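You operate a simulated robot arm through the tools that you are given. There is no shell and no other tool. Be economical: measure what you need, move in short steps, check, and stop when the job is done.

Carry out the task below with a simulated robot arm. There is one attempt and no reset: what you move stays moved.

TASK
Set the limit markers to -0.01 and +0.03 mm, then check the ring from the blue mat against them.
Fine: between or on the markers, green tray; else red tray; leave the lever up.
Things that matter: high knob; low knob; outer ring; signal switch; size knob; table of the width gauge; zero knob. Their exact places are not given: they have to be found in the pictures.

Only the result counts: the job must be done as asked and must still hold three seconds after the hand-in. Knocking over, shifting, dropping, spilling or breaking anything else fails it.

THE ROBOT
A 5-joint arm with a two-finger parallel gripper on a trunk, on a base that drives. Base frame: it is fixed to the floor where the robot stands at the start and does not move with it; the origin is under the middle of the robot, x ahead of it, y to its left, z up. Units: mm, rad, N and s.
With the tool pointing down near the work surface it reaches from about 580 to 940 mm from the robot's upright axis, wherever it stands. Its first joint turns from -2.601 to 2.601 rad. Places, roughly: high knob [800, -200, 900]; low knob [800, -100, 900]; outer ring [1250, -500, 1000]; outer ring (6x6x3 cm) [1200, -400, 900]; signal switch [1000, 200, 1000]; size knob [1000, 0, 1200]; table of the width gauge [800, 100, 900]; zero knob [800, -200, 900]. Payload 1.57 kg.
The TCP is the grasp point between the finger pads, 30 mm short of the fingertips. In the tool frame z runs along the fingers and y along their closing line. Largest opening 110 mm; finger width 24, thickness 12; the body of the gripper, 48 by 112 mm, starts 78 mm behind the TCP.
Orientation is that of the tool frame in the base frame, as [roll, pitch, yaw] about the fixed x, y, z axes, in that order (R = Rz(yaw) Ry(pitch) Rx(roll)). With the fingers straight down and closing along the base's y, the tool's x points along the base's -x, its y along +y and its z along -z.

THE INTERFACE
- The arm moves only by the tool nudge_tool. Its argument "series" is one flat list of numbers, 7 for each row, row after row: the shift along the base's x, y, z in units of 30 mm (1.0 is 30 mm), then the turn, a rotation vector about the base's x, y, z in units of 4 degrees (1.0 is 4 degrees), then the opening, from 0 (shut) to 1 (fully open). In form: [tx, ty, tz, rx, ry, rz, hand, tx, ty, tz, rx, ry, rz, hand, ...]. A call has 1 to 8 rows; each row shifts and turns the commanded pose from where the row before left it. A call with a number of a shift or a turn outside -1 to 1 is refused whole. A row lasts 0.2 s, in which the tool goes at most 50 mm and 0.15 rad; a call with a longer step from one row to the next is refused whole, and so is a gripper value outside its range. Where a pose cannot be reached the arm comes as near as it can. A force on the tool above 90 N (or 10 N above the force at the start of the call, whichever is more), or a blocked arm, ends the call early, and 0.2 s more pass. Each finger travels about 72 mm/s and halts on what it meets, pressing with about 36 N; the grip force reading is that of the motor and also rises with nothing between the fingers. The clock runs only during rows and for 0.2 s after the last one: add rows that do not move to give the fingers time. The reply holds the time, the measured pose of the TCP, the force on the tool along the base axes, the opening and the grip force, in the units named above and with some noise, with the torque about the TCP (base axes, N m) and any sound that the robot's microphone picked up, and new pictures: "show" is both (left out), scene, wrist or none.
- Cameras (640 x 400 px; columns grow to the right, rows downward): "scene" is now at [35.6, 169.6, 1718.4]; the picture's right is [-0.18, -0.98, 0.00], its down [-0.69, 0.13, -0.71] and it looks along [0.70, -0.13, -0.70] (base axes); focal length 267 px, centre (320, 200). "wrist" rides on the gripper at [70, 16, -141] in the tool frame; the picture's right is [-0.23, 0.97, 0.00], its down [-0.86, -0.20, -0.48] and it looks along [-0.47, -0.11, 0.88] (tool axes); focal length 222 px, centre (320, 200).
- slide_trunk(by): slides the trunk up (or, below 0, down) by that many mm; the arm and the scene camera ride with it, the base frame stays. It gives what a move gives, with no picture.
- roll_base(legs): drives the robot by 1 to 6 legs, each [ahead, turn to the left] in mm and rad, along the robot's own axes; the way and the turn of a leg run together, so that a leg with both is an arc; at most 1500 mm and 3.142 rad a leg. The arm and the cameras ride along, it lands a little off, and it stops where it bumps. It gives what a move gives, and a new picture of the scene camera.
- aim_head(pan, tilt): turns the head with the scene camera to pan (to the left, within 2.705 rad either way) and tilt (down, from -0.506 to 1.204), counted from straight ahead of the robot. It gives what a move gives, and a new picture of the scene camera.
- pixel_to_xyz(camera, pixels): for up to 12 pixels [column, row] of the newest picture of that camera ("zoom" is the newest enlarged one), the place [x, y, z] in the base frame of the surface seen there, good to about 3 mm. It takes no simulated time.
- inspect(camera, box): a new picture of the part [left, top, right, bottom] of that camera's present view, enlarged. It takes no simulated time.
- finish_job(): hands the job in; it is judged then, once.

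Work in short steps. Measure before you move; look again where a grasp or a placing could have gone wrong, and mend it. You have 80 turns and 260 pictures in all, those below and enlarged ones among them. Open the gripper and draw the arm clear of the work before you hand the job in, unless the task says otherwise; then end with one line.

The tools are called after "Emit:" as a command line: name --argument value ..., lists and objects as JSON in quotes. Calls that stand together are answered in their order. nudge_tool: Moves the arm, as the interface text tells. Its arguments: {"type":"object","properties":{"series":{"type":"array","items":{"type":"number"}},"show":{"type":"string","enum":["both","scene","wrist","none"]}},"required":["series"]} The other tools are called the same way: slide_trunk (by) slides the trunk up or down; roll_base (legs) drives the base; aim_head (pan, tilt) turns the head that bears the scene camera; pixel_to_xyz (camera, pixels) gives the place of the surface under pixels of a picture; inspect (camera, box) takes an enlarged picture of a part of a camera's view; finish_job () hands the job in.

At the start:

```text
time: 0.0
eef_pos: [660.2, -151.5, 1000.6]
tcp_rot: [3.14, 0.003, 3.135]
force: [0.5, 0.5, 0.1]
ft_torque: [-0.01, 0.0, 0.02]
finger_gap: 110.3
grasp_force: 0.1
trunk travel left (down, up): [-733.0, 237.0]
robot x, y, heading: [1.9, 13.2, 0.001]
head pan, tilt: [-0.185, 0.78]
```

scene: 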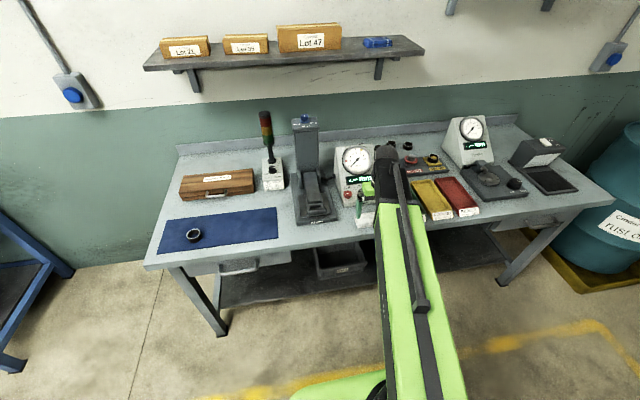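
wrist: 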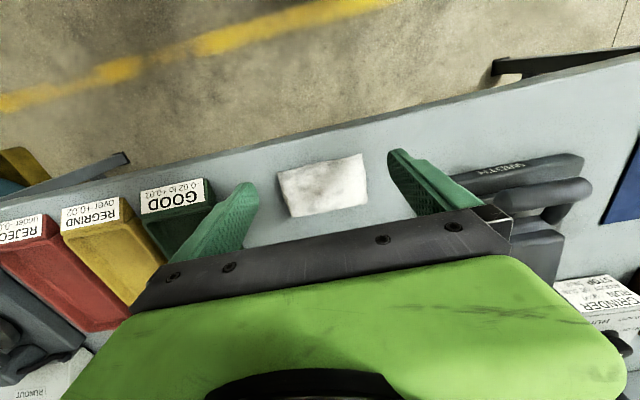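

The bench shows a blue mat with a ring at (193,235), a gauge stand near (310,170), dial gauges at (357,158) and (470,128). I enlarge these parts first.

Emit:
inspect --camera "scene" --box '[260, 100, 420, 230]'

Emit:
inspect --camera "scene" --box '[380, 100, 580, 225]'

Emit:
inspect --camera "scene" --box '[140, 100, 300, 260]'

```text
3.08 times, centred on (340, 165) of scene
```

zoom: 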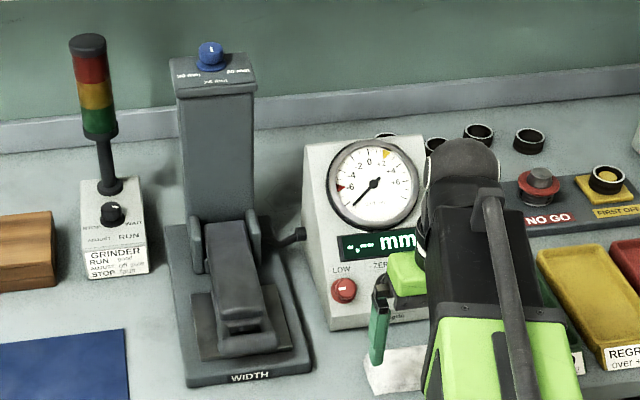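

```text
3.20 times, centred on (480, 162) of scene
```

zoom: 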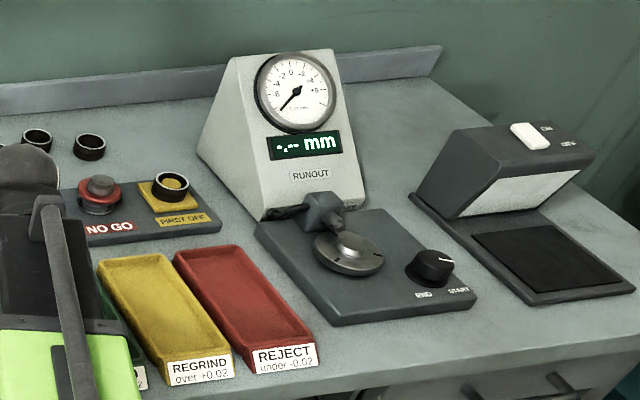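

```text
2.50 times, centred on (220, 180) of scene
```

zoom: 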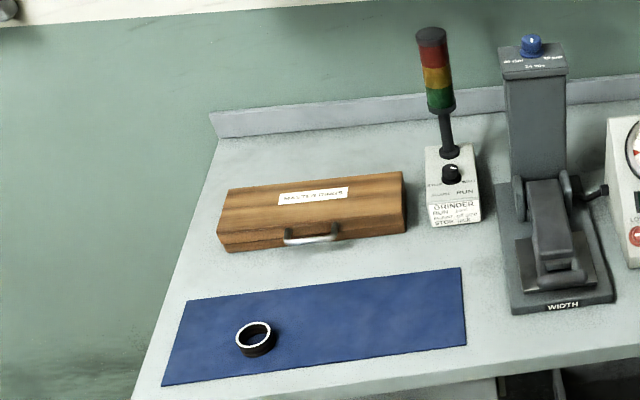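

I measure the main things' places before moving the arm out of the view.

Emit:
pixel_to_xyz --camera "scene" --pixels '[[193, 235], [272, 150], [305, 119], [316, 212], [312, 185], [346, 196], [335, 174], [357, 158], [430, 200], [460, 197], [250, 225], [408, 145]]'

Emit:
nudge_tool --series '[0, 0, 1, 0, 0, 0, 1, 0, -1, 1, 0, 0, 0, 1, 0, -1, 1, 0, 0, 0, 1, 0, -1, 1, 0, 0, 0, 1, 0, -1, 1, 0, 0, 0, 1, 0, -1, 0, 0, 0, 0, 1, 0, -1, 0, 0, 0, 0, 1, 0, -1, 0, 0, 0, 0, 1]'

```text
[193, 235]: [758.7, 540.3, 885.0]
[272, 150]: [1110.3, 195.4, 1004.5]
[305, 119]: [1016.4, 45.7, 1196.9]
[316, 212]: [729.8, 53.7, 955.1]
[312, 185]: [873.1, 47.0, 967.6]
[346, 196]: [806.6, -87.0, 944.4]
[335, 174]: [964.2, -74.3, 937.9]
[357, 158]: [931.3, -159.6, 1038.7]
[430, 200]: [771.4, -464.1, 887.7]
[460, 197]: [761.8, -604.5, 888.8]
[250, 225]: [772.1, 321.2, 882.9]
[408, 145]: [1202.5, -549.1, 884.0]
```

```text
time: 1.8
eef_pos: [659.5, -361.5, 999.8]
tcp_rot: [-3.141, 0.001, 3.136]
force: [0.4, 0.0, -0.2]
ft_torque: [-0.03, 0.0, 0.01]
finger_gap: 110.1
grasp_force: 0.1
out of reach, approached as far as the arm can: row 1, 2, 3, 4, 5
trunk travel left (down, up): [-733.0, 237.0]
robot x, y, heading: [3.0, 11.5, 0.002]
head pan, tilt: [-0.185, 0.78]
```

scene: 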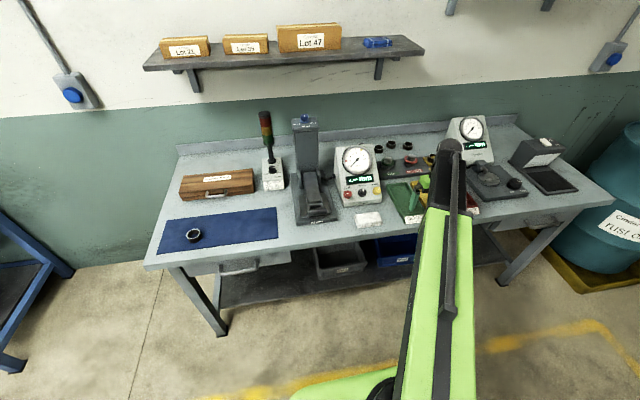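
wrist: 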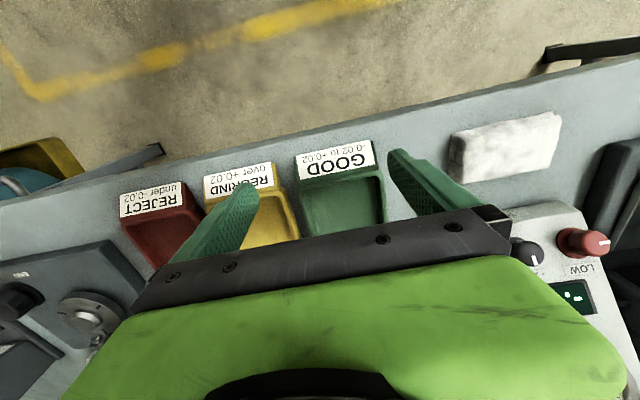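

The gauge is now free at (357,170). I enlarge the knobs, dial, and the stand.

Emit:
inspect --camera "scene" --box '[325, 140, 395, 215]'

Emit:
inspect --camera "scene" --box '[285, 105, 345, 145]'

Emit:
inspect --camera "scene" --box '[250, 105, 300, 195]'

Emit:
inspect --camera "scene" --box '[285, 150, 345, 230]'

Emit:
inspect --camera "scene" --box '[370, 130, 470, 190]'

```text
5.33 times, centred on (360, 178) of scene
```

zoom: 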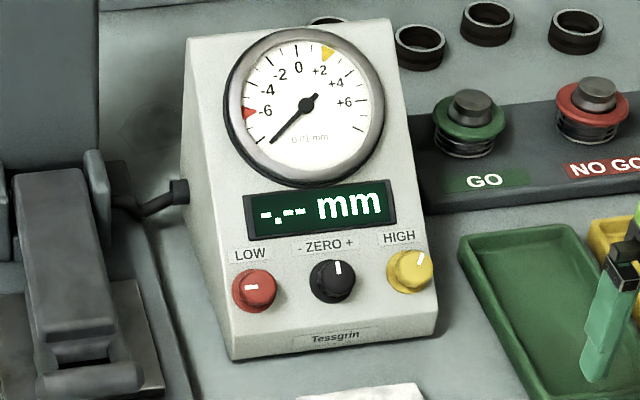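

```text
10.00 times, centred on (315, 125) of scene
```

zoom: 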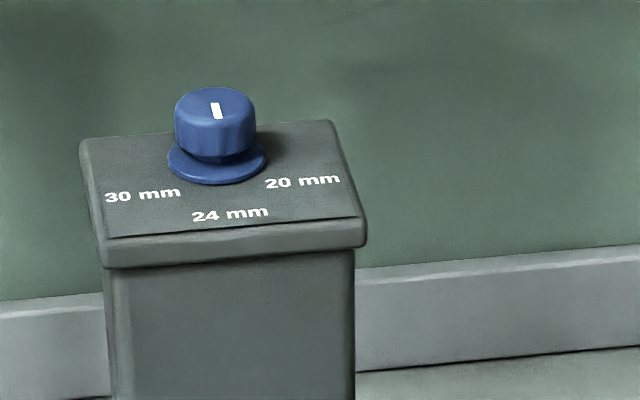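

```text
4.44 times, centred on (275, 150) of scene
```

zoom: 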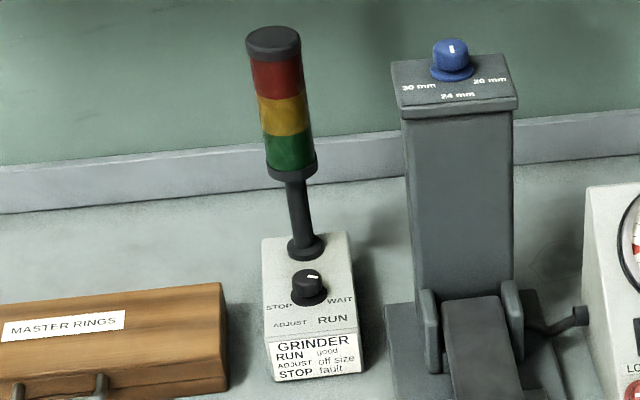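

```text
5.00 times, centred on (315, 190) of scene
```

zoom: 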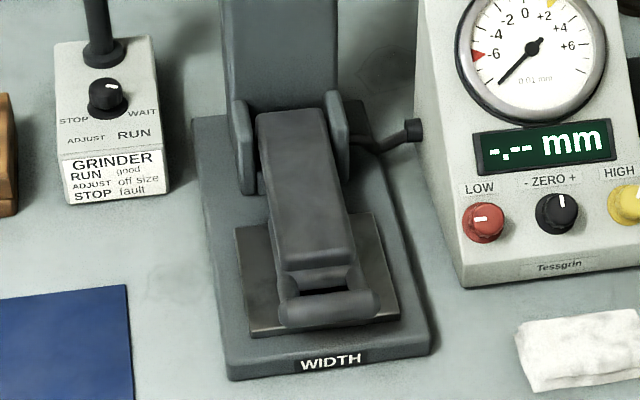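

```text
6.40 times, centred on (420, 160) of scene
```

zoom: 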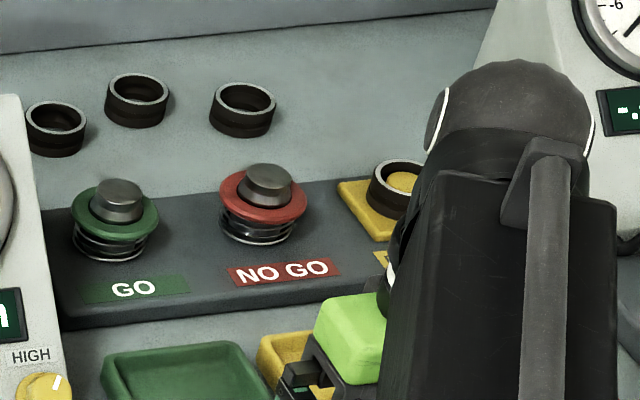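

I zoom on the blue-mat ring and the size knob, to measure ring width and the knob setting.

Emit:
inspect --camera "scene" --box '[178, 222, 210, 248]'

Emit:
pixel_to_xyz --camera "zoom" --pixels '[[320, 330], [320, 260], [320, 350], [320, 200], [200, 200], [440, 200], [300, 100], [300, 130]]'

Emit:
inspect --camera "scene" --box '[298, 110, 314, 126]'

Emit:
inspect --camera "scene" --box '[338, 142, 376, 176]'

Emit:
inspect --camera "scene" --box '[338, 180, 388, 210]'

```text
15.38 times, centred on (194, 235) of scene
```

zoom: 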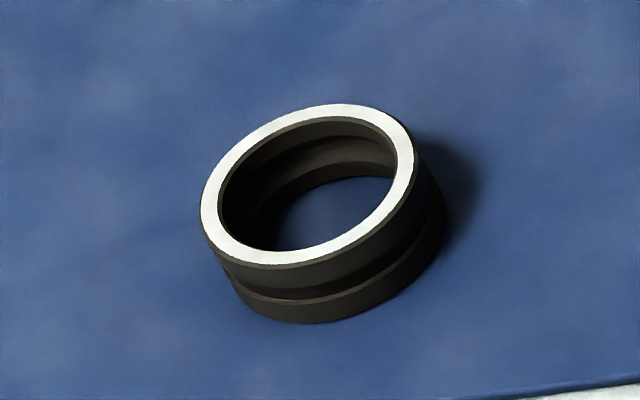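

```text
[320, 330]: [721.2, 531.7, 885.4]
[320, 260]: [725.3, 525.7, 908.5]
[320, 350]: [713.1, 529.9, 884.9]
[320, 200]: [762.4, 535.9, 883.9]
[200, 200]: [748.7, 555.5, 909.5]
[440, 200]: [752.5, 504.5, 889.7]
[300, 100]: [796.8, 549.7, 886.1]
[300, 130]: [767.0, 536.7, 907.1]
```

```text
16.00 times, centred on (306, 118) of scene
```

zoom: 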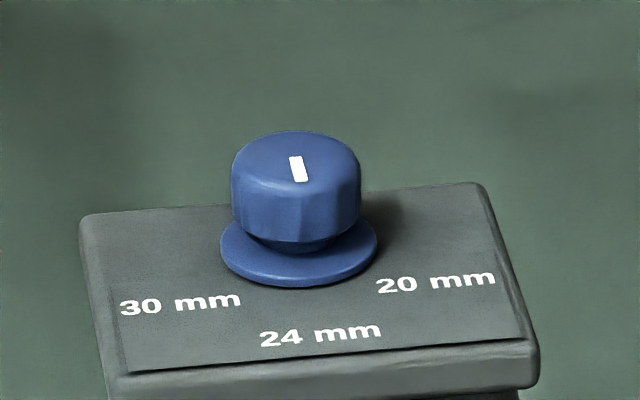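

```text
11.76 times, centred on (357, 159) of scene
```

zoom: 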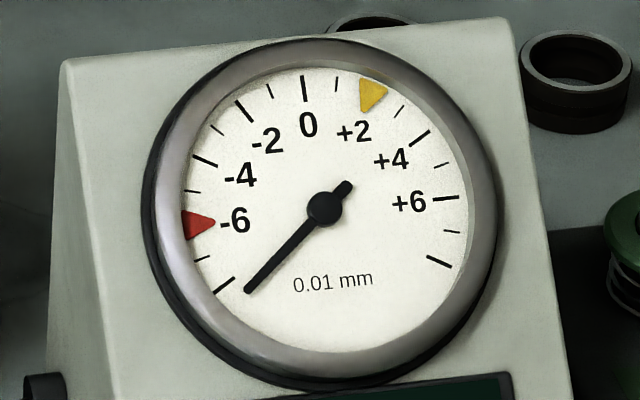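

```text
12.80 times, centred on (363, 195) of scene
```

zoom: 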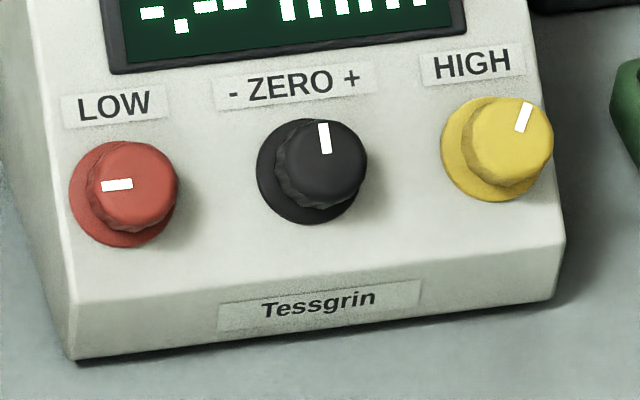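

Markers are at −6 (red, knob pointing left) and +2 (yellow), so about 15° per 0.01 mm. I measure the gauge face to get its tilt and yaw, and the knob places.

Emit:
pixel_to_xyz --camera "zoom" --pixels '[[140, 185], [325, 155], [515, 135], [110, 280], [530, 220], [330, 260], [215, 195], [400, 170], [85, 90], [540, 60], [285, 85], [400, 190]]'

Emit:
pixel_to_xyz --camera "scene" --pixels '[[336, 207], [380, 202], [308, 225], [336, 218], [300, 219], [327, 179], [311, 208], [313, 213], [366, 220], [356, 215]]'

```text
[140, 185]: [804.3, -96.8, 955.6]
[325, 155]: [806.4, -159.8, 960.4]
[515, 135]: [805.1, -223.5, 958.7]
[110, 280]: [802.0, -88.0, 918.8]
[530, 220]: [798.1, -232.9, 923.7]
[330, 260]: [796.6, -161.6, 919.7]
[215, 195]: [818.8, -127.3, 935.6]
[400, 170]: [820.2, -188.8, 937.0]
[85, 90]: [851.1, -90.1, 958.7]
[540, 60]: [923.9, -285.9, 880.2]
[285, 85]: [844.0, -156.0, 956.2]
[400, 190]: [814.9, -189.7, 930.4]
```

```text
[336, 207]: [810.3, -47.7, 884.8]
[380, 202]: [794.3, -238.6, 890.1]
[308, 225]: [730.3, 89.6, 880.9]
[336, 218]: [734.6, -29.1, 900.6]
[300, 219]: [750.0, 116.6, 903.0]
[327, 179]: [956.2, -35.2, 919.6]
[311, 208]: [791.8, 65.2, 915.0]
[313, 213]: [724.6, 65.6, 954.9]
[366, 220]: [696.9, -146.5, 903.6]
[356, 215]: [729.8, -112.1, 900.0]
```

Face normal ≈ (−0.64, 0, 0.77), knobs at y ≈ −97, −160, −223, tops near (805, y, 956). Now a close view of the lever and gauge table at (312,190), with the wiring at (330,180).

Emit:
inspect --camera "scene" --box '[292, 165, 340, 227]'

Emit:
inspect --camera "scene" --box '[350, 205, 425, 230]'

Emit:
slide_trunk --by 150

```text
6.45 times, centred on (316, 196) of scene
```

zoom: 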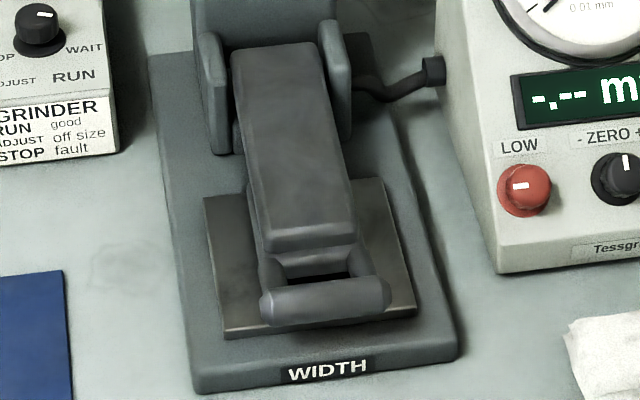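

```text
8.53 times, centred on (388, 218) of scene
```

zoom: 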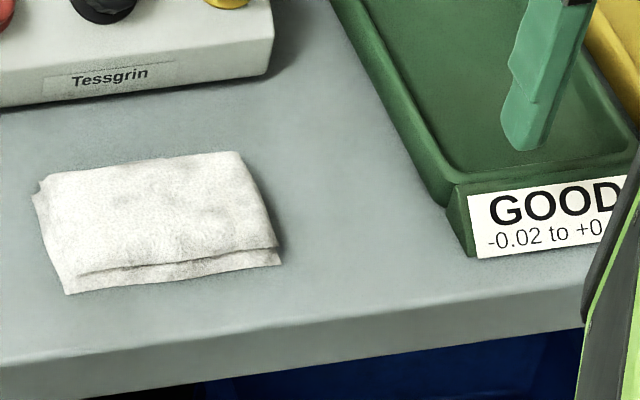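

```text
time: 3.5
eef_pos: [658.1, -360.6, 1150.4]
tcp_rot: [3.141, -0.001, 3.137]
force: [0.3, -0.5, -0.4]
ft_torque: [0.01, -0.01, -0.03]
finger_gap: 109.8
grasp_force: 0.0
trunk travel left (down, up): [-883.0, 87.0]
robot x, y, heading: [1.6, 16.9, 0.003]
head pan, tilt: [-0.185, 0.78]
```

The lever is down with a cross handle at (325,300) of the zoom. I set the robot's axis in line with the knobs (y ≈ −160) by turning right, driving 175 mm, and turning back; the arm is raised clear at z 1150.

Emit:
roll_base --legs '[[0, -1.571], [175, 0], [0, 1.571]]'

```text
time: 12.6
eef_pos: [626.9, -585.3, 1151.4]
tcp_rot: [3.141, 0.001, 3.064]
force: [-0.7, 0.7, -0.6]
ft_torque: [0.01, -0.08, 0.0]
finger_gap: 110.0
grasp_force: 0.1
trunk travel left (down, up): [-883.0, 87.0]
robot x, y, heading: [-3.1, -151.0, -0.076]
head pan, tilt: [-0.185, 0.78]
```

scene: 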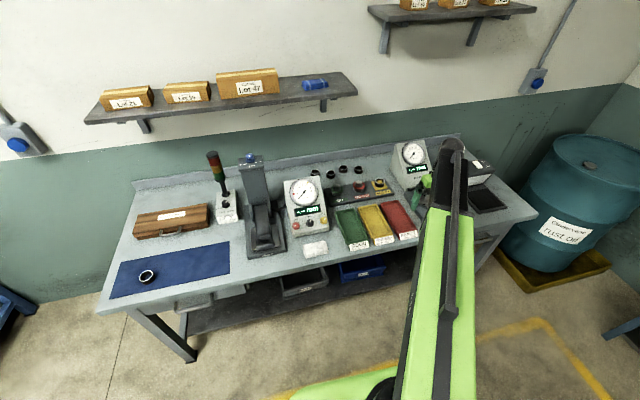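

The gauge is in clear view at (303,200). I enlarge and measure the knobs again.

Emit:
inspect --camera "scene" --box '[284, 205, 332, 235]'

```text
13.33 times, centred on (308, 220) of scene
```

zoom: 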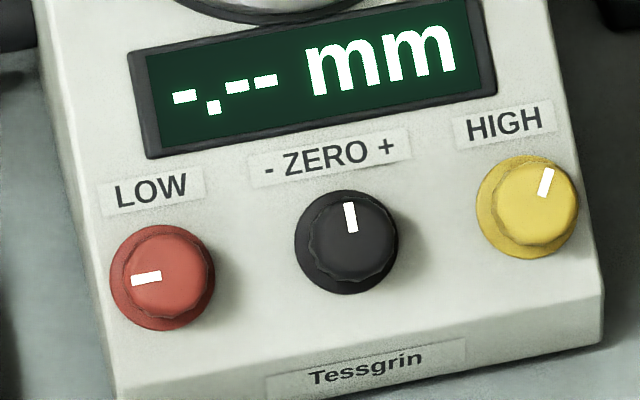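

Emit:
pixel_to_xyz --camera "zoom" --pixels '[[165, 272], [352, 235], [542, 203], [160, 360], [340, 325], [530, 285], [80, 180], [250, 150], [440, 125], [250, 255], [445, 225]]'

```text
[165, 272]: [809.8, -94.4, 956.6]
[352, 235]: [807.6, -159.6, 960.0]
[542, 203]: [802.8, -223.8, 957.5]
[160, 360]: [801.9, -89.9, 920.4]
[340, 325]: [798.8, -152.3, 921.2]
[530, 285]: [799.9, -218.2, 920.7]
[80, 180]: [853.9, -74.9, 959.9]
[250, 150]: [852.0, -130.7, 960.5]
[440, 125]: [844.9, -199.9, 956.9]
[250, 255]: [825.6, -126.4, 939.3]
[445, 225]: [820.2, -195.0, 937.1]
```

Face tilts about 38° and the low knob's top is near (807,−95,957). I bring the tool across at height, half close the fingers and tilt it gradually.

Emit:
nudge_tool --series '[0.241, 0.961, 0, 0, 0, 1, 0.5, 0.241, 0.961, 0, 0, 0, 0.1, 0.5, 0.241, 0.961, 0, 0, 0, 0, 0.5, 0.241, 0.961, 0, 0, 0, 0, 0.5, 0.241, 0.961, 0, 0, 0, 0, 0.5, 0.241, 0.961, 0, 0, 0, 0, 0.5, 0.241, 0.961, 0, 0, 0, 0, 0.5, 0.241, 0.961, 0, 0, 0, 0, 0.5]' --show "none"

Emit:
nudge_tool --series '[0.241, 0.961, 0, 0, -1, 0, 0.5, 0.241, 0.961, 0, 0, -1, 0, 0.5, 0.241, 0.961, 0, 0, -1, 0, 0.5, 0.241, 0.961, 0, 0, -1, 0, 0.5, 0.241, 0.961, 0, 0, -1, 0, 0.5, 0.241, 0.961, 0, 0, -1, 0, 0.5, 0.241, 0.961, 0, 0, -1, 0, 0.5, 0.241, 0.961, 0, 0, -1, 0, 0.5]' --show "both"

```text
time: 14.4
eef_pos: [685.4, -352.2, 1150.1]
tcp_rot: [3.142, 0.0, 3.14]
force: [0.2, 0.7, 0.4]
ft_torque: [-0.05, -0.04, 0.04]
finger_gap: 55.1
grasp_force: 0.1
trunk travel left (down, up): [-883.0, 87.0]
robot x, y, heading: [-2.1, -150.9, -0.077]
head pan, tilt: [-0.185, 0.78]
```

```text
time: 16.2
eef_pos: [744.0, -125.1, 1188.0]
tcp_rot: [-3.14, 0.559, -3.141]
force: [0.1, -0.3, -0.3]
ft_torque: [-0.01, 0.0, -0.03]
finger_gap: 55.2
grasp_force: 0.1
out of reach, approached as far as the arm can: row 3, 4, 5, 6, 7, 8
trunk travel left (down, up): [-883.0, 87.0]
robot x, y, heading: [-0.5, -154.8, -0.072]
head pan, tilt: [-0.185, 0.78]
```

scene: 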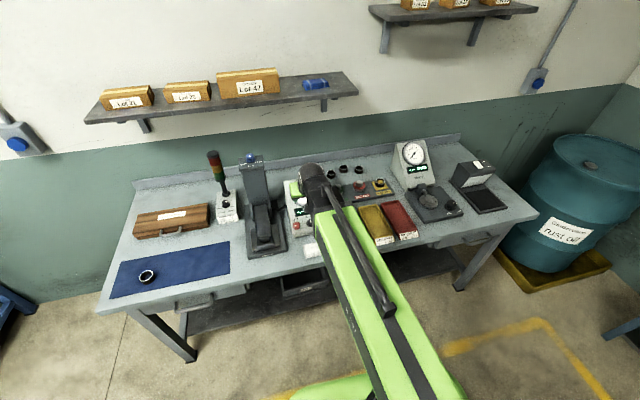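
wrist: 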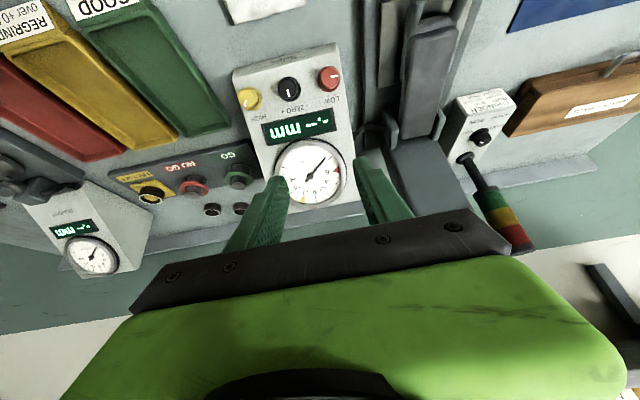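

With the tilt the arm cannot get lower from this trunk height, so I lower the trunk by 110 mm; the fingers stay in front of the dial (x ≈ 760).

Emit:
slide_trunk --by -110

Emit:
nudge_tool --series '[0, 0.5, 0, 0, 0, 0, 0.5, 0, 0.5, 0, 0, -1, 0, 0.5, 0, 0, 0, 0, -0.5, 0, 0.5]' --show "none"

```text
time: 17.6
eef_pos: [744.4, -125.7, 1077.1]
tcp_rot: [3.141, 0.559, 3.141]
force: [0.2, -0.2, -0.4]
ft_torque: [-0.01, -0.02, 0.02]
finger_gap: 55.1
grasp_force: 0.1
trunk travel left (down, up): [-773.0, 197.0]
robot x, y, heading: [-2.9, -153.7, -0.077]
head pan, tilt: [-0.185, 0.78]
```

```text
time: 18.4
eef_pos: [744.2, -94.8, 1090.2]
tcp_rot: [3.141, 0.662, -3.141]
force: [-0.7, -0.2, 0.1]
ft_torque: [0.03, 0.01, -0.02]
finger_gap: 55.1
grasp_force: 0.1
out of reach, approached as far as the arm can: row 2, 3
trunk travel left (down, up): [-773.0, 197.0]
robot x, y, heading: [-2.9, -150.8, -0.075]
head pan, tilt: [-0.185, 0.78]
```

Only a bit more trunk descent is needed; I slide −60 mm to the standoff on the knob axis and look.

Emit:
slide_trunk --by -60

Emit:
nudge_tool --series '[0.0, 0, 0, 0, 0, 0, 0.5]' --show "both"

```text
time: 19.4
eef_pos: [744.4, -94.5, 1029.4]
tcp_rot: [-3.141, 0.661, 3.141]
force: [-0.3, 0.3, 0.6]
ft_torque: [-0.01, -0.01, -0.01]
finger_gap: 55.1
grasp_force: 0.0
trunk travel left (down, up): [-713.0, 257.0]
robot x, y, heading: [0.5, -151.2, -0.077]
head pan, tilt: [-0.185, 0.78]
```

```text
time: 19.8
eef_pos: [743.6, -95.5, 1031.3]
tcp_rot: [-3.142, 0.662, -3.14]
force: [0.2, -0.2, -0.4]
ft_torque: [0.01, -0.01, 0.01]
finger_gap: 55.4
grasp_force: 0.1
trunk travel left (down, up): [-713.0, 257.0]
robot x, y, heading: [-0.9, -151.3, -0.074]
head pan, tilt: [-0.185, 0.78]
```

scene: 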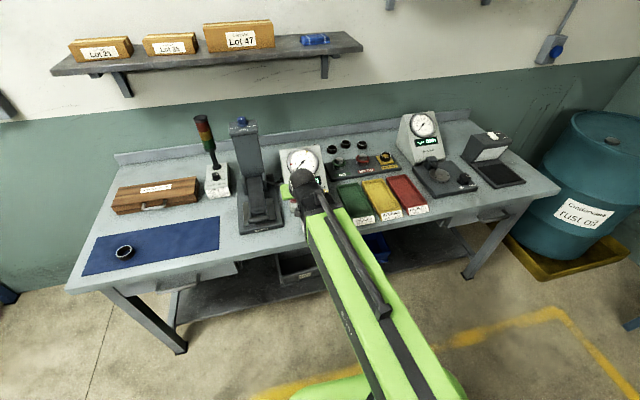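
wrist: 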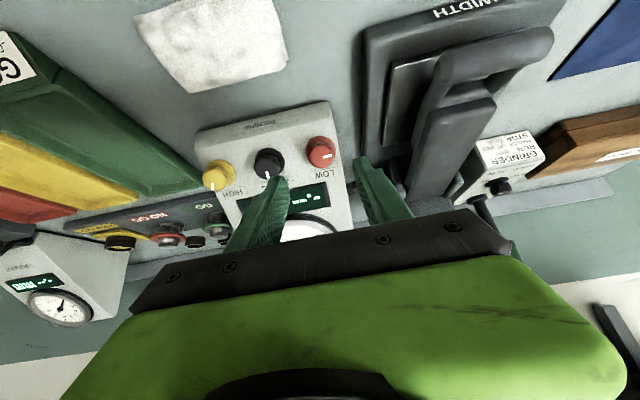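

The red knob at (321,150) lies between the fingers in wrist view. I check its place by the wrist camera and approach most of the way.

Emit:
pixel_to_xyz --camera "wrist" --pixels '[[322, 152], [322, 158], [268, 163], [218, 176], [290, 190], [285, 145]]'

Emit:
nudge_tool --series '[0.5, 0, -0.58, 0, 0, 0, 0.5, 0.5, 0, -0.58, 0, 0, 0, 0.5]' --show "both"

```text
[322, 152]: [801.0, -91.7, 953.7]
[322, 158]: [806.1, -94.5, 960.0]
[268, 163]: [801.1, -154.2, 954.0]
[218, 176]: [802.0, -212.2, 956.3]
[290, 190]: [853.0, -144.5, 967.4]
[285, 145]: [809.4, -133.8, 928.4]
```

```text
time: 20.4
eef_pos: [774.3, -95.1, 1029.7]
tcp_rot: [3.141, 0.659, -3.14]
force: [-0.1, 0.2, 0.2]
ft_torque: [0.01, 0.01, 0.06]
finger_gap: 55.0
grasp_force: 0.0
out of reach, approached as far as the arm can: row 1, 2
trunk travel left (down, up): [-713.0, 257.0]
robot x, y, heading: [4.0, -149.8, -0.072]
head pan, tilt: [-0.185, 0.78]
```

scene: 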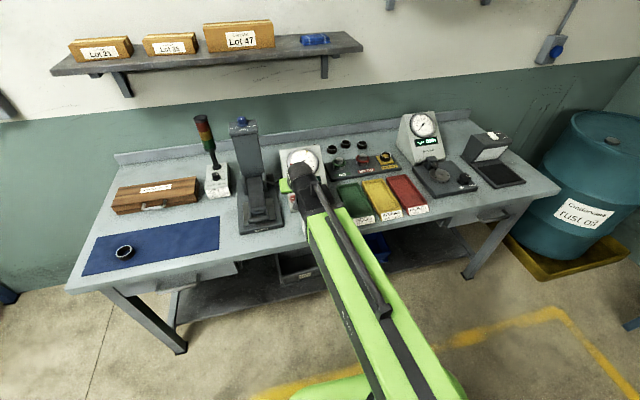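
wrist: 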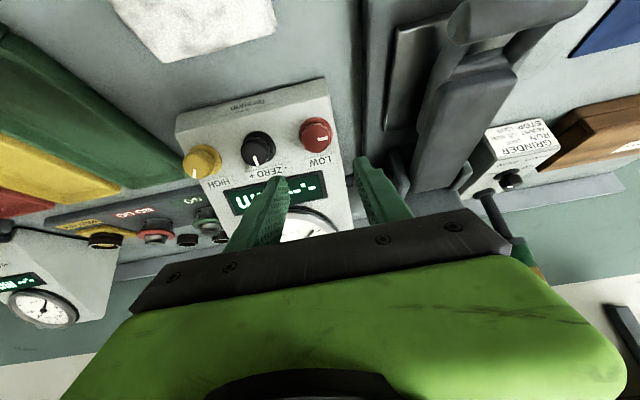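

Same height limit, so the trunk must go lower still. The fingers straddle the knob in y, so I slide −64 mm here (tip at about x 792, z 942, ahead of the face), then check.

Emit:
slide_trunk --by -64

Emit:
nudge_tool --series '[0.4, 0, 0, 0, 0, 0, 0.5, 0.4, 0, 0, 0, 0, 0, 0.5]' --show "wrist"

```text
time: 21.4
eef_pos: [773.6, -95.8, 966.0]
tcp_rot: [-3.141, 0.661, -3.139]
force: [0.0, -0.2, 0.4]
ft_torque: [0.03, -0.01, -0.01]
finger_gap: 55.0
grasp_force: 0.0
trunk travel left (down, up): [-649.0, 321.0]
robot x, y, heading: [-3.7, -154.9, -0.073]
head pan, tilt: [-0.185, 0.78]
```

```text
time: 22.0
eef_pos: [799.4, -94.7, 966.1]
tcp_rot: [-3.14, 0.661, -3.139]
force: [0.9, -0.6, -0.4]
ft_torque: [-0.01, -0.01, 0.0]
finger_gap: 54.9
grasp_force: 0.0
trunk travel left (down, up): [-649.0, 321.0]
robot x, y, heading: [-0.5, -149.9, -0.073]
head pan, tilt: [-0.185, 0.78]
```

wrist: 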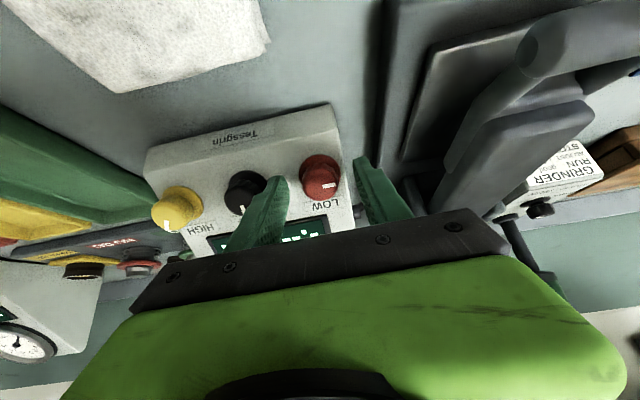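

The red knob sits between the fingertips at (321,177). I zoom in to check centring.

Emit:
inspect --camera "wrist" --box '[230, 120, 410, 240]'

Emit:
pixel_to_xyz --camera "wrist" --pixels '[[320, 180], [275, 182], [362, 162], [320, 165], [300, 150]]'

```text
3.33 times, centred on (320, 180) of wrist
```

zoom: 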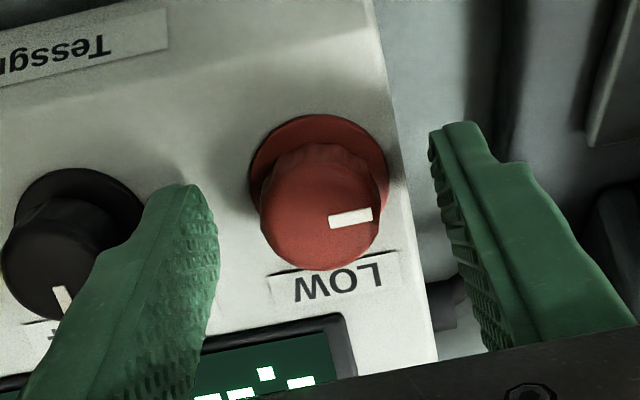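

```text
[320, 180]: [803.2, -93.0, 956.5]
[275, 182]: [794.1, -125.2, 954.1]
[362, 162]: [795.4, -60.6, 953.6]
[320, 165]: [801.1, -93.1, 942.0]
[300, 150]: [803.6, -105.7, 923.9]
```

Geometry agrees: tips are beside the knob about 17 mm deep. I close on the knob.

Emit:
nudge_tool --series '[0, 0, 0, 0, 0, 0, 0, 0, 0, 0, 0, 0, 0, 0, 0, 0, 0, 0, 0, 0, 0]' --show "wrist"

```text
time: 22.8
eef_pos: [799.1, -94.8, 966.0]
tcp_rot: [-3.139, 0.66, 3.141]
force: [1.5, 1.3, 0.9]
ft_torque: [-0.46, 0.1, -0.35]
finger_gap: 27.7
grasp_force: 38.1
trunk travel left (down, up): [-649.0, 321.0]
robot x, y, heading: [0.9, -154.0, -0.076]
head pan, tilt: [-0.185, 0.78]
```

wrist: 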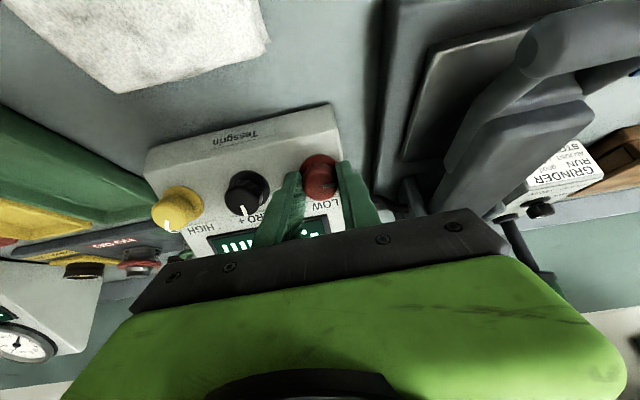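

Firm grip on the red knob (gap 27.7 mm). I turn it clockwise 40° about the knob axis and check the marker.

Emit:
nudge_tool --series '[0, 0, 0, 0.766, 0, -0.986, 0, 0, 0, 0, 0.766, 0, -0.986, 0, 0, 0, 0, 0.766, 0, -0.986, 0, 0, 0, 0, 0.766, 0, -0.986, 0, 0, 0, 0, 0.766, 0, -0.986, 0, 0, 0, 0, 0.766, 0, -0.986, 0, 0, 0, 0, 0.766, 0, -0.986, 0, 0, 0, 0, 0.766, 0, -0.986, 0]' --show "both"

```text
time: 24.6
eef_pos: [798.2, -95.1, 967.3]
tcp_rot: [2.678, 0.49, 2.328]
force: [24.8, 8.7, 16.1]
ft_torque: [-0.04, 0.02, 0.02]
finger_gap: 27.8
grasp_force: 37.6
trunk travel left (down, up): [-649.0, 321.0]
robot x, y, heading: [1.4, -152.5, -0.073]
head pan, tilt: [-0.185, 0.78]
```

scene: 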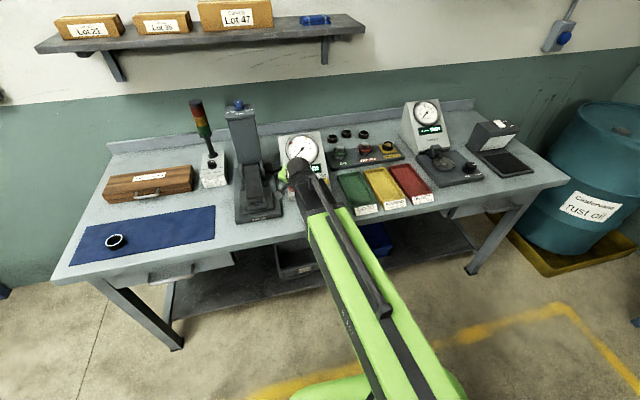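
wrist: 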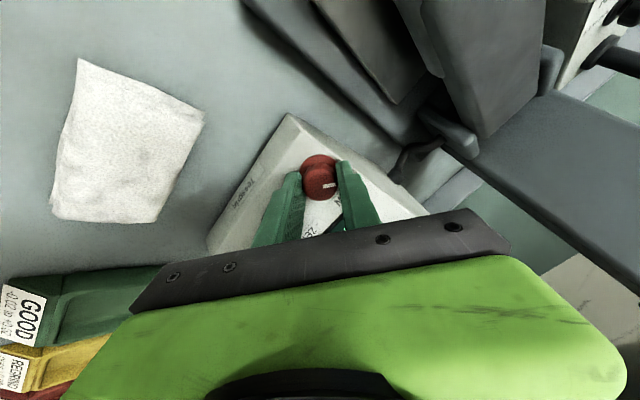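

The knob turned along (no slip visible). Forces show a small off-centre push toward up-slope; I check the dial.

Emit:
inspect --camera "scene" --box '[280, 130, 324, 172]'

```text
9.52 times, centred on (302, 151) of scene
```

zoom: 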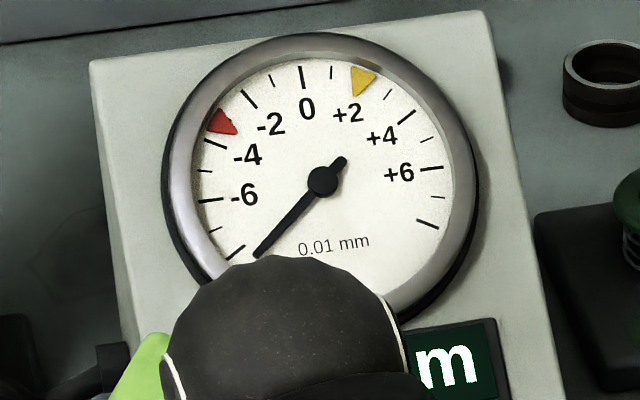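

Red marker is now near −3 (about 15° per division). I turn 30° more with a 1 mm relieving shift up-slope, then look.

Emit:
nudge_tool --series '[0.03, 0.01, 0.02, 0.766, 0, -0.986, 0, 0.0, 0, 0, 0.766, 0, -0.986, 0, 0, 0, 0, 0.766, 0, -0.986, 0, 0, 0, 0, 0.766, 0, -0.986, 0, 0, 0, 0, 0.766, 0, -0.986, 0, 0, 0, 0, 0.766, 0, -0.986, 0, 0, 0, 0, 0, 0, 0, 0]' --show "none"

Emit:
inspect --camera "scene" --box '[280, 130, 324, 172]'

```text
time: 26.2
eef_pos: [798.9, -93.8, 965.8]
tcp_rot: [2.51, 0.214, 1.853]
force: [14.9, 7.3, 14.5]
ft_torque: [-0.04, -0.22, -0.06]
finger_gap: 27.9
grasp_force: 38.2
trunk travel left (down, up): [-649.0, 321.0]
robot x, y, heading: [-2.8, -149.4, -0.076]
head pan, tilt: [-0.185, 0.78]
```

```text
9.52 times, centred on (302, 151) of scene
```

zoom: 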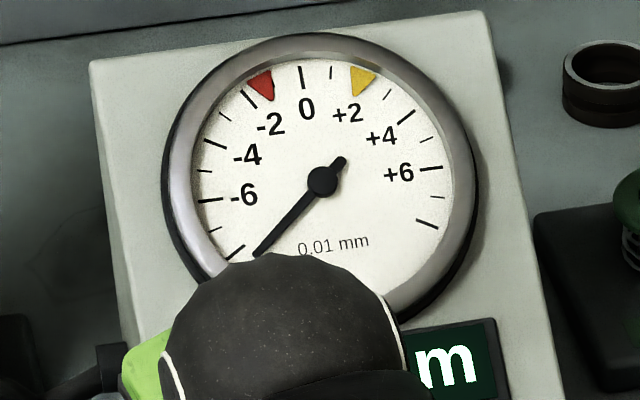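

The red marker is near −1; I zoom tighter.

Emit:
inspect --camera "scene" --box '[295, 133, 324, 152]'

```text
16.00 times, centred on (310, 142) of scene
```

zoom: 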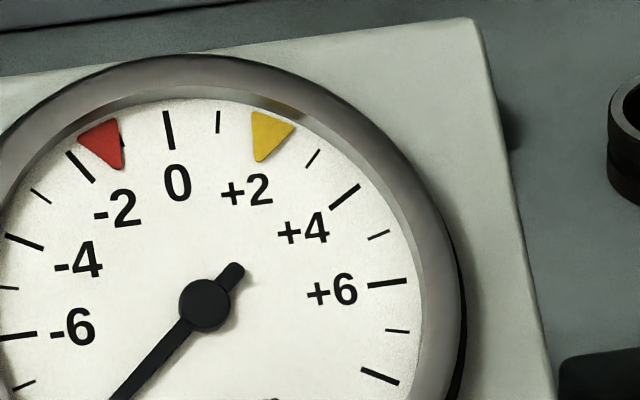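

The red marker reads about −1.27; I turn 4° more and recheck.

Emit:
nudge_tool --series '[0, 0, 0, 0.613, 0, -0.79, 0, 0, 0, 0, 0, 0, 0, 0]' --show "none"

Emit:
inspect --camera "scene" --box '[295, 133, 324, 152]'

```text
time: 26.8
eef_pos: [799.0, -94.3, 966.3]
tcp_rot: [2.498, 0.171, 1.797]
force: [13.6, 9.0, 14.6]
ft_torque: [0.23, -0.11, 0.13]
finger_gap: 27.6
grasp_force: 37.7
trunk travel left (down, up): [-649.0, 321.0]
robot x, y, heading: [-1.0, -150.6, -0.073]
head pan, tilt: [-0.185, 0.78]
```

```text
16.00 times, centred on (310, 142) of scene
```

zoom: 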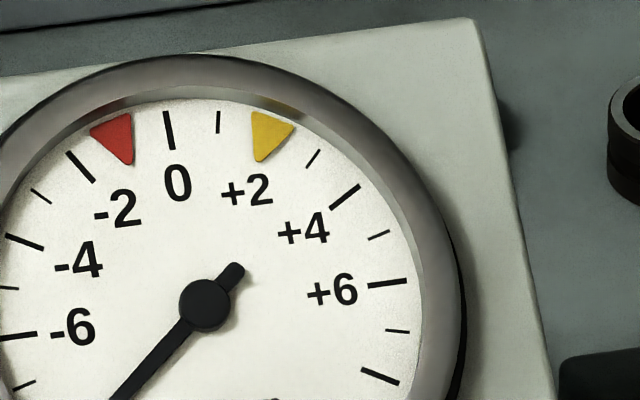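

Red marker now reads −1.0. I release, retreat along the knob axis, and shift over to the yellow knob at y ≈ −223.5.

Emit:
nudge_tool --series '[0, 0, 0, 0, 0, 0, 0.45, -0.51, 0, 0.66, 0, 0, 0, 0.45, -0.51, 0, 0.66, 0, 0, 0, 0.45, 0, -0.857, 0, 0, 0, 0, 0.45, 0, -0.857, 0, 0, 0, 0, 0.45, 0, -0.857, 0, 0, 0, 0, 0.45, 0, -0.857, 0, 0, 0, 0, 0.45, 0, -0.857, 0, 0, 0, 0, 0.45]' --show "both"

Emit:
inspect --camera "scene" --box '[275, 130, 335, 190]'

```text
time: 28.6
eef_pos: [767.3, -224.4, 965.8]
tcp_rot: [2.501, 0.173, 1.794]
force: [-1.4, -1.9, 1.7]
ft_torque: [-0.03, -0.12, -0.06]
finger_gap: 49.3
grasp_force: 0.2
out of reach, approached as far as the arm can: row 2, 3
trunk travel left (down, up): [-649.0, 321.0]
robot x, y, heading: [-2.1, -151.7, -0.075]
head pan, tilt: [-0.185, 0.78]
```

scene: 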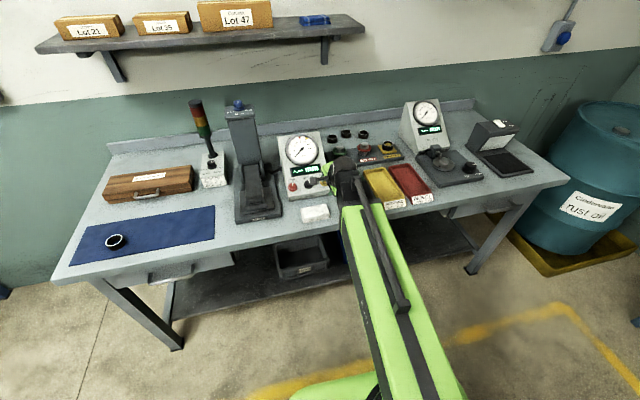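
wrist: 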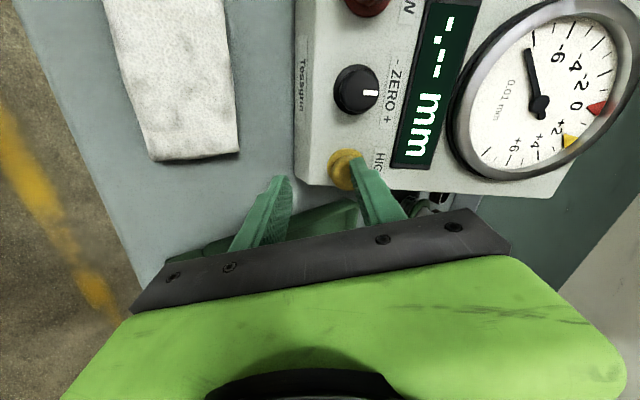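

```text
6.67 times, centred on (305, 160) of scene
```

zoom: 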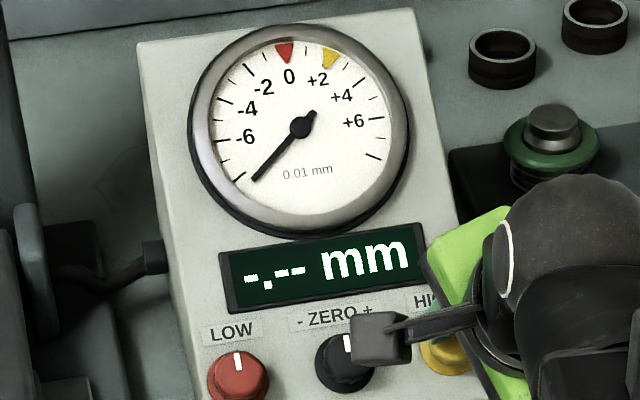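

The arm cannot rise by itself (height is set by the trunk only), so the retreat dragged the red knob: its marker is now near 0 and must be redone. I raise the trunk 60 mm and spin the fingers back to close along y.

Emit:
slide_trunk --by 60

Emit:
nudge_tool --series '[0.133, 0, 0, -0.756, 0, 0.973, 0.5, 0.133, 0, 0, -0.756, 0, 0.973, 0.5, 0.133, 0, 0, -0.756, 0, 0.973, 0.5, 0.133, 0, 0, -0.756, 0, 0.973, 0.5, 0.133, 0, 0, -0.756, 0, 0.973, 0.5, 0.133, 0, 0, -0.756, 0, 0.973, 0.5, 0.133, 0, 0, -0.756, 0, 0.973, 0.5, 0.133, 0, 0, -0.756, 0, 0.973, 0.5]' --show "none"

Emit:
nudge_tool --series '[0, 0, 0, -0.756, 0, 0.973, 0.5, 0, 0, 0, -0.756, 0, 0.973, 0.5, 0, 0, 0, -0.756, 0, 0.973, 0.5, 0, 0, 0, -0.756, 0, 0.973, 0.5, 0, 0, 0, -0.756, 0, 0.973, 0.5, 0, 0, 0, -0.756, 0, 0.973, 0.5, 0, 0, 0, -0.756, 0, 0.973, 0.5]' --show "wrist"

Emit:
inspect --camera "scene" --box '[272, 140, 336, 205]'

```text
time: 29.6
eef_pos: [767.2, -223.2, 1025.0]
tcp_rot: [2.5, 0.173, 1.796]
force: [-0.1, -0.3, 0.3]
ft_torque: [-0.01, 0.01, -0.02]
finger_gap: 49.6
grasp_force: 0.1
trunk travel left (down, up): [-709.0, 261.0]
robot x, y, heading: [1.4, -153.7, -0.078]
head pan, tilt: [-0.185, 0.78]
```

```text
time: 31.4
eef_pos: [799.6, -222.5, 1027.3]
tcp_rot: [2.729, 0.53, 2.429]
force: [0.4, 1.6, 0.3]
ft_torque: [0.01, -0.03, 0.01]
finger_gap: 55.2
grasp_force: 0.2
trunk travel left (down, up): [-709.0, 261.0]
robot x, y, heading: [-0.2, -147.3, -0.078]
head pan, tilt: [-0.185, 0.78]
```

```text
time: 33.0
eef_pos: [797.7, -224.0, 1026.3]
tcp_rot: [-3.139, 0.66, -3.139]
force: [0.5, -0.1, -0.6]
ft_torque: [0.03, -0.01, 0.04]
finger_gap: 54.9
grasp_force: 0.0
trunk travel left (down, up): [-709.0, 261.0]
robot x, y, heading: [-0.9, -153.2, -0.074]
head pan, tilt: [-0.185, 0.78]
```

wrist: 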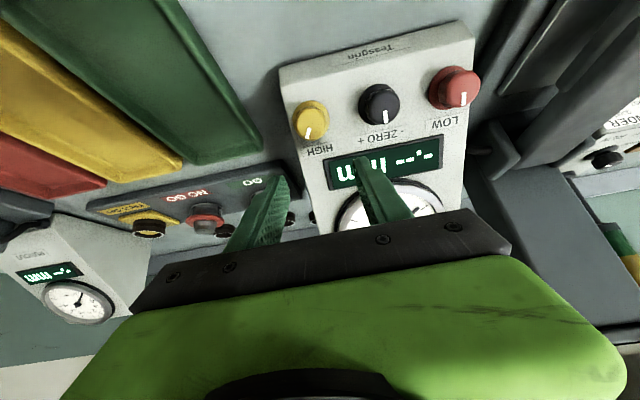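

```text
6.15 times, centred on (304, 172) of scene
```

zoom: 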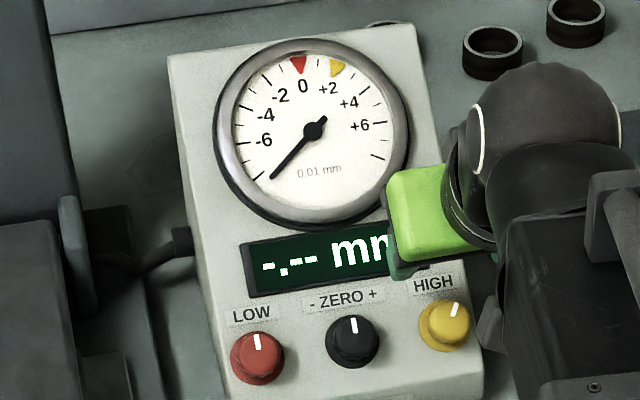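

The yellow knob at (312,120) is between the fingers; I verify the centre then slide down 60 mm onto it.

Emit:
inspect --camera "wrist" --box '[270, 60, 490, 200]'

Emit:
pixel_to_xyz --camera "wrist" --pixels '[[310, 125], [380, 106], [457, 89]]'

Emit:
slide_trunk --by -59

Emit:
inspect --camera "wrist" --box '[230, 120, 410, 240]'

```text
2.86 times, centred on (380, 130) of wrist
```

zoom: 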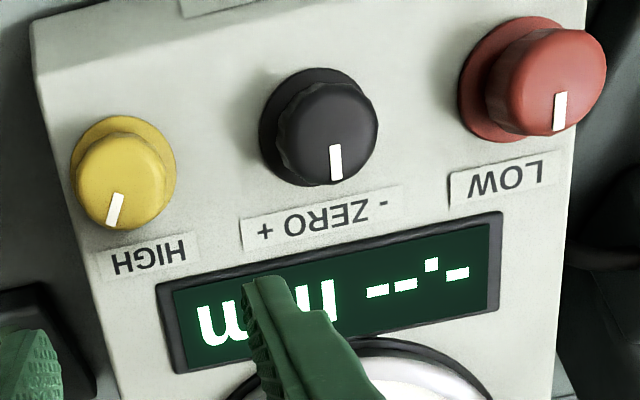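

```text
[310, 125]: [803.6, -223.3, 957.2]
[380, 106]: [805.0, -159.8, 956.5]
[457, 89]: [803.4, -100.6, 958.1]
```

```text
time: 34.0
eef_pos: [798.9, -222.7, 967.2]
tcp_rot: [-3.142, 0.658, -3.14]
force: [0.1, 0.8, -1.1]
ft_torque: [0.01, 0.03, 0.04]
finger_gap: 55.1
grasp_force: 0.1
trunk travel left (down, up): [-650.0, 320.0]
robot x, y, heading: [-3.0, -150.5, -0.074]
head pan, tilt: [-0.185, 0.78]
```

```text
3.33 times, centred on (320, 180) of wrist
```

zoom: 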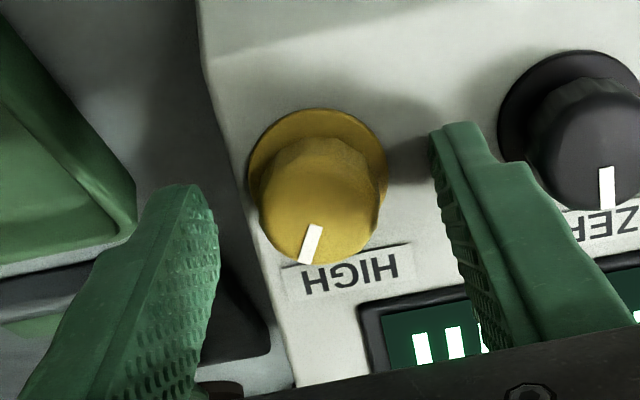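

Well aligned. I close on the yellow knob and turn 15° clockwise, then check the dial.

Emit:
nudge_tool --series '[0, 0, 0, 0, 0, 0, 0, 0, 0, 0, 0, 0, 0, 0, 0, 0, 0, 0, 0, 0, 0, 0, 0, 0, 0.766, 0, -0.986, 0, 0, 0, 0, 0.766, 0, -0.986, 0, 0, 0, 0, 0.766, 0, -0.986, 0, 0, 0, 0, 0, 0, 0, 0]' --show "none"

Emit:
inspect --camera "scene" --box '[280, 130, 324, 172]'

```text
time: 35.6
eef_pos: [797.9, -224.1, 967.5]
tcp_rot: [2.945, 0.634, 2.815]
force: [-3.4, 2.3, -1.8]
ft_torque: [-0.33, -0.26, -0.24]
finger_gap: 27.4
grasp_force: 37.7
trunk travel left (down, up): [-650.0, 320.0]
robot x, y, heading: [0.6, -151.0, -0.071]
head pan, tilt: [-0.185, 0.78]
```

```text
9.52 times, centred on (302, 151) of scene
```

zoom: 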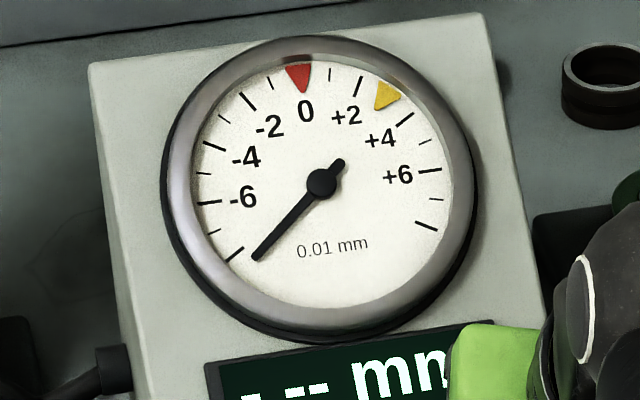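

Emit:
inspect --camera "scene" --box '[295, 133, 324, 152]'

```text
16.00 times, centred on (310, 142) of scene
```

zoom: 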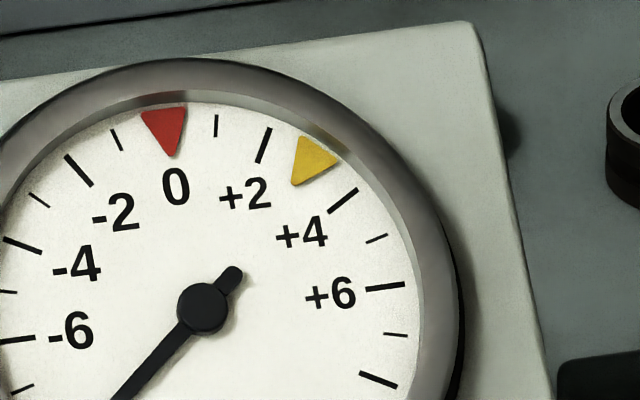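

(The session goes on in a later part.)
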